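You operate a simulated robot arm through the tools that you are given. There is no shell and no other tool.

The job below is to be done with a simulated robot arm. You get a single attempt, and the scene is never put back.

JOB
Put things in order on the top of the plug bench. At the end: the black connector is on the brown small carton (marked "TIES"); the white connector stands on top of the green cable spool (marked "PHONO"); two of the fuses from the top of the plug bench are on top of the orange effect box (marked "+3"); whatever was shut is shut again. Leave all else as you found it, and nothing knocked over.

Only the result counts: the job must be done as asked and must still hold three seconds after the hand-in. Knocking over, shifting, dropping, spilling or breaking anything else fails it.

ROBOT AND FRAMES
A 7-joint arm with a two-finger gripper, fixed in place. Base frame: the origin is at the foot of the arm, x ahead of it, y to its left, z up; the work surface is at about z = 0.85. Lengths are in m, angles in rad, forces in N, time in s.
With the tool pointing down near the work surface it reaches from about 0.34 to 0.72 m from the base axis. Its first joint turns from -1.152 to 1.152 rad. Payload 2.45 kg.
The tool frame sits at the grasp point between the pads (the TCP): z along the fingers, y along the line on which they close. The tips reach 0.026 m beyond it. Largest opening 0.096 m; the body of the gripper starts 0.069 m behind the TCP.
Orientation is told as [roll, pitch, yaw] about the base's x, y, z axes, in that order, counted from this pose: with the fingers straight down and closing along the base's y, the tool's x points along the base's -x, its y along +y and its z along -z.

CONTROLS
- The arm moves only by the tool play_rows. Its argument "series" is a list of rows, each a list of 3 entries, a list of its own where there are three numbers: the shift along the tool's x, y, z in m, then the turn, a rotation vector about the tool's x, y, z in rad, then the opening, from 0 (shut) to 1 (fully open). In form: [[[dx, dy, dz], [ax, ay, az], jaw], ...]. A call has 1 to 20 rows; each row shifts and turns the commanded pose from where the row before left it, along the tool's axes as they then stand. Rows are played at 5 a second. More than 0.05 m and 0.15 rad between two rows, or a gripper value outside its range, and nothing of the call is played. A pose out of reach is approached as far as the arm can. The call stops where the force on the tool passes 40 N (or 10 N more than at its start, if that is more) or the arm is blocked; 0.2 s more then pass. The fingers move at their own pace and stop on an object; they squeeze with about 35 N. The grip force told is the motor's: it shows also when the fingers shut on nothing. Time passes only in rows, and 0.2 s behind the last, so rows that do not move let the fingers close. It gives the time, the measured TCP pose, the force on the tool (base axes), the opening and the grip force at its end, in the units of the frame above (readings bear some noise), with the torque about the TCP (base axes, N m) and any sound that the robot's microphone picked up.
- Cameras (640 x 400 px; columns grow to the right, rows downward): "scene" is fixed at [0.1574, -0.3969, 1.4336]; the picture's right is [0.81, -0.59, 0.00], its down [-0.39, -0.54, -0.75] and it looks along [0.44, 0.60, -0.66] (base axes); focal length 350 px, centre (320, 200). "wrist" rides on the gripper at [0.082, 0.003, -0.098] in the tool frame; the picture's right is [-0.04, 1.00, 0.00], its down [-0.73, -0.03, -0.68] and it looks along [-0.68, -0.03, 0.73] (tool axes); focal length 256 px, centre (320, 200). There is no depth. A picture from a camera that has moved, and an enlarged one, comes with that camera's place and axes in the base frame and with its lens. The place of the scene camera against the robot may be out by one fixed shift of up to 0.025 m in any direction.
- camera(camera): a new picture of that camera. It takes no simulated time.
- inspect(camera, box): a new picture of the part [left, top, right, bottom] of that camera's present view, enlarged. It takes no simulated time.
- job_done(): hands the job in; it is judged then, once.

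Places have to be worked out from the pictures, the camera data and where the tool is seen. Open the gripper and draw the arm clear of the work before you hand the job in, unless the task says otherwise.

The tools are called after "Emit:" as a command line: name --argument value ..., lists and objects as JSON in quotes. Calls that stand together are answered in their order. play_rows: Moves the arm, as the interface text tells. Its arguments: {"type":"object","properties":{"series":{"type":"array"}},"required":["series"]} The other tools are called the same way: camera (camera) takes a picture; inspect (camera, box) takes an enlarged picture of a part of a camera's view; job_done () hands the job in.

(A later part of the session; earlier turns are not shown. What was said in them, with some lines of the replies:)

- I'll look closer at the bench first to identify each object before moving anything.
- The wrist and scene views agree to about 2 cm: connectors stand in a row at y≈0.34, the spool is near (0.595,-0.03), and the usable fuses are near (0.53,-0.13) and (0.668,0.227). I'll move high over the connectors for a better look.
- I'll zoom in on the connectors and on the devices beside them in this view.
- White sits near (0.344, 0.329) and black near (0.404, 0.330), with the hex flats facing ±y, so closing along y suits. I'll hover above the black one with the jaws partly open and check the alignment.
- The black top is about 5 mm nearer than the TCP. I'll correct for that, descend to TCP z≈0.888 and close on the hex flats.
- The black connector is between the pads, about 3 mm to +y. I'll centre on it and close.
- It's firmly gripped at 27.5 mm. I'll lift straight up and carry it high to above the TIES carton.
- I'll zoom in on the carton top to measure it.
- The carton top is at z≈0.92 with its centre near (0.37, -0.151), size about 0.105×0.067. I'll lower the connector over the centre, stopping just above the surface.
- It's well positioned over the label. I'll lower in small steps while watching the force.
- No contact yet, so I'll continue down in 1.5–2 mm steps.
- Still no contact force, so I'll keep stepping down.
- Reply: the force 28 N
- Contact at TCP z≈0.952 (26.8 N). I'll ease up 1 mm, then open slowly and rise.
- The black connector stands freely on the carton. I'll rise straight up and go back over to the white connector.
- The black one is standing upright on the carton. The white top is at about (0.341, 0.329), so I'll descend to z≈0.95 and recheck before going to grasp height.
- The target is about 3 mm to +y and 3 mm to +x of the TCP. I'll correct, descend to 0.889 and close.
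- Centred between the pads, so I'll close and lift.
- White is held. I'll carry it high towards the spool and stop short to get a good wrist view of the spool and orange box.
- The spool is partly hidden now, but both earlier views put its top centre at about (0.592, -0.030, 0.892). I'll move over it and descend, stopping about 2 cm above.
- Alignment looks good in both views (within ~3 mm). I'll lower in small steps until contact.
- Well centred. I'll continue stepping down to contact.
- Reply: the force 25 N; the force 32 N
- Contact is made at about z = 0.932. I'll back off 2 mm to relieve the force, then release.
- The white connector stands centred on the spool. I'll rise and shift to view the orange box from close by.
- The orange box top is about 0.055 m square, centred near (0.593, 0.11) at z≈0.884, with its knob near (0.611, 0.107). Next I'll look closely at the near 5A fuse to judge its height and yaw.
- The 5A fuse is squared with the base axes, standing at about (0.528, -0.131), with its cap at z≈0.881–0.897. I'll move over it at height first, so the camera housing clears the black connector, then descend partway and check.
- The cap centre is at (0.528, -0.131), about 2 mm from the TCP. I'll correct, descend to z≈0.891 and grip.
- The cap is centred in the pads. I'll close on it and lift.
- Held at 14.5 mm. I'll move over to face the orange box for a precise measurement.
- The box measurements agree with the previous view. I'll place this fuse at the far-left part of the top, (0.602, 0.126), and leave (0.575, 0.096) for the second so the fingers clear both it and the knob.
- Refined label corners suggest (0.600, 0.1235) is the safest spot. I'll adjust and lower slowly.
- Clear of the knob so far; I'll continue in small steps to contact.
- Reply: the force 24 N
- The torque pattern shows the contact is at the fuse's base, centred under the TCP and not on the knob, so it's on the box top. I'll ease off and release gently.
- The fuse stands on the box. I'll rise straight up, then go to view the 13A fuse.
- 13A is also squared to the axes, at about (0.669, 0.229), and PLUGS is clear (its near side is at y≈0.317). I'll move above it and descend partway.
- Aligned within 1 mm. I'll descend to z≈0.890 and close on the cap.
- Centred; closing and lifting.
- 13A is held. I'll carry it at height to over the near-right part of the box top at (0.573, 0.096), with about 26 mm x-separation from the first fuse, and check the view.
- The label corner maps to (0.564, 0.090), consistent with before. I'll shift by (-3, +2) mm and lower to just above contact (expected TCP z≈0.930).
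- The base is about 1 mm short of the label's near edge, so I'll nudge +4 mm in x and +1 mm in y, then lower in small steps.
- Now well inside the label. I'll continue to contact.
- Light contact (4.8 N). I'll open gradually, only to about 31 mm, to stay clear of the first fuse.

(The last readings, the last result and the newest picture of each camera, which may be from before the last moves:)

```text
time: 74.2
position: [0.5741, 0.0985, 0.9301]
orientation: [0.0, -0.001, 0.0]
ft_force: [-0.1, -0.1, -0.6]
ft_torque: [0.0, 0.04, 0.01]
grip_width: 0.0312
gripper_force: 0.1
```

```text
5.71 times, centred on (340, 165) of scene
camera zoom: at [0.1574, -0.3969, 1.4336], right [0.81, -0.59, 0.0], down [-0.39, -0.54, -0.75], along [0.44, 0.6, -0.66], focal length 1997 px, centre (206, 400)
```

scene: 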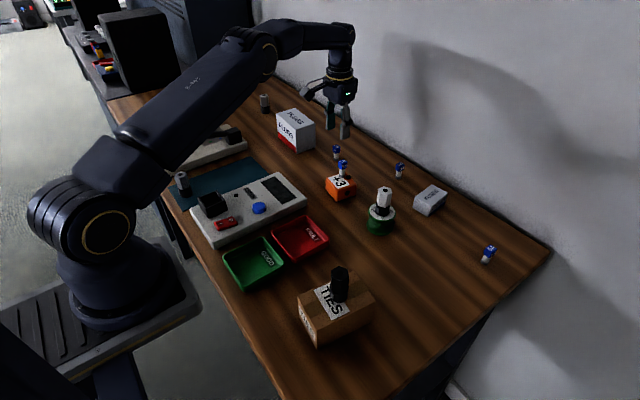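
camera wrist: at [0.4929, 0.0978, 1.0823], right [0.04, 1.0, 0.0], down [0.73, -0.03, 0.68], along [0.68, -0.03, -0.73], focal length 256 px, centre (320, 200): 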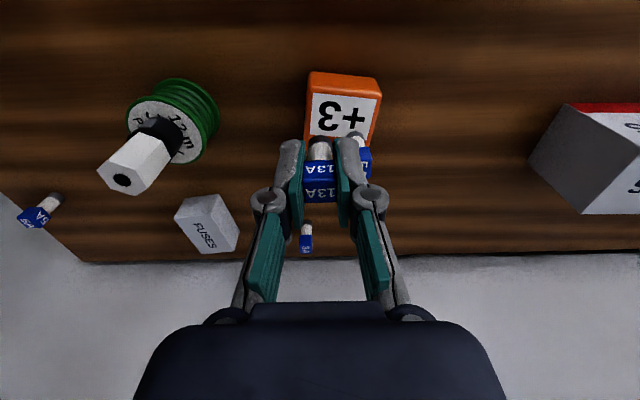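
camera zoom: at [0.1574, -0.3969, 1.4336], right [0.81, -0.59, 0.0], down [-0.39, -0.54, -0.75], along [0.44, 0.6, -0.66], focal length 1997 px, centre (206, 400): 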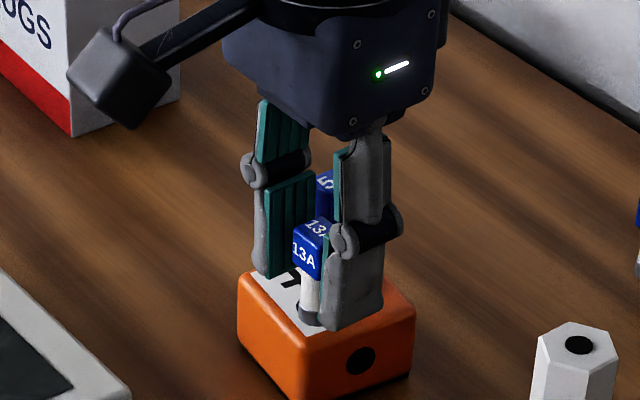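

Both fuses are standing, so I'll rise straight up, keeping the opening fixed, then check.

Emit:
play_rows --series '[[[0, 0, -0.01], [0, 0, 0], 0.32], [[0, 0, -0.02], [0, 0, 0], 0.32], [[0, 0, -0.03], [0, 0, 0], 0.32], [[0, 0, -0.035], [0, 0, 0], 0.32], [[0, 0, -0.035], [0, 0, 0], 0.32], [[0, 0, -0.035], [0, 0, 0], 0.32], [[0, 0, -0.035], [0, 0, 0], 0.5], [[0, 0, 0], [0, 0, 0], 1], [[0, 0, 0], [0, 0, 0], 1]]'

Emit:
camera --camera "scene"

Emit:
inspect --camera "scene" --box '[300, 130, 460, 240]'

Emit:
inspect --camera "scene" --box '[150, 80, 350, 350]'

Emit:
camera --camera "wrist"

```text
time: 76.2
position: [0.5741, 0.0976, 1.1308]
orientation: [0.001, 0.0, 0.003]
ft_force: [-0.8, 0.9, 0.6]
ft_torque: [0.02, -0.04, -0.02]
grip_width: 0.0957
gripper_force: 0.0
```

```text
taken
```

scene: 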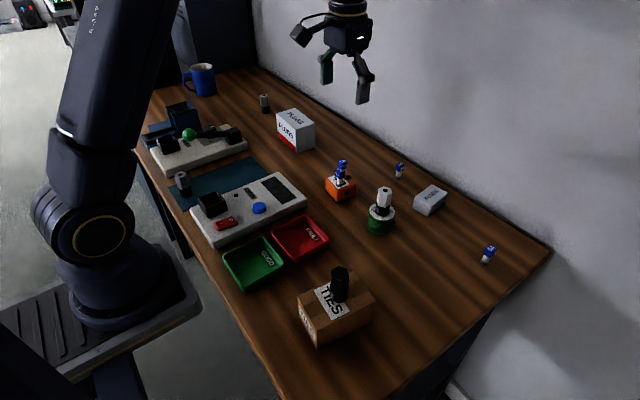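

```text
3.64 times, centred on (380, 185) of scene
camera zoom: at [0.1574, -0.3969, 1.4336], right [0.81, -0.59, 0.0], down [-0.39, -0.54, -0.75], along [0.44, 0.6, -0.66], focal length 1271 px, centre (102, 254)
```

zoom: 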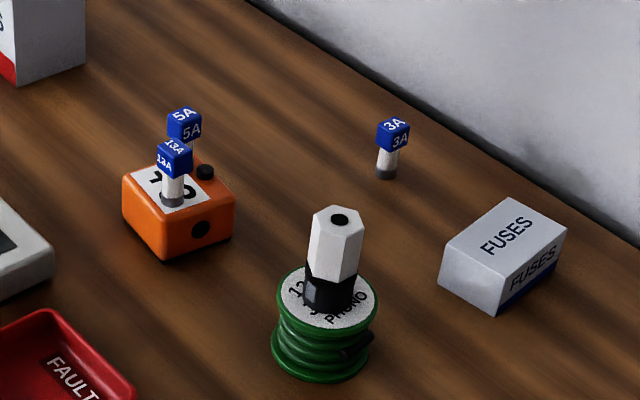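

```text
1.48 times, centred on (250, 215) of scene
camera zoom: at [0.1574, -0.3969, 1.4336], right [0.81, -0.59, 0.0], down [-0.39, -0.54, -0.75], along [0.44, 0.6, -0.66], focal length 518 px, centre (424, 178)
```

zoom: 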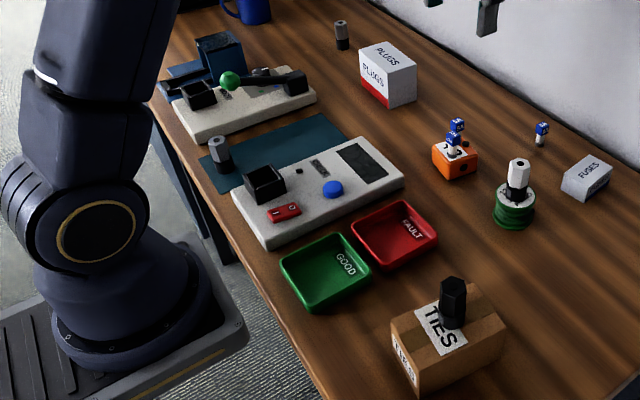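

```text
taken
camera wrist: at [0.4917, 0.101, 1.2301], right [0.04, 1.0, 0.0], down [0.73, -0.03, 0.68], along [0.68, -0.03, -0.73], focal length 256 px, centre (320, 200)
```

wrist: 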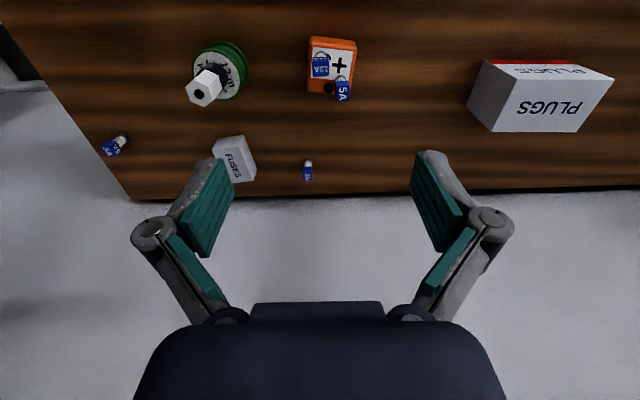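

All goals look met. The black connector is upright on TIES, the white one stands on the PHONO spool, and two fuses stand on the "+3" box. Nothing else has moved, nothing was opened, and the open gripper is well clear, so I'm handing in.

Emit:
job_done

```text
The job is handed in.
```

The bench is in order as asked, and I've handed the job in. In the last pictures before hand-in:

- **Black connector:** it stands upright on the brown "TIES" carton.
- **White connector:** it stands on top of the green "PHONO" cable spool, close to its centre.
- **Fuses:** the near 5A fuse and the 13A fuse both stand on the orange "+3" effect box. The 3A fuse and the other 5A fuse are still where they were on the bench.
- **Shut things:** I opened nothing, so there was nothing to shut again.

Nothing else looks moved or knocked over. The gripper was open and well above the work at hand-in. I took no pictures afterwards, so I haven't seen how it held over the three seconds that followed.
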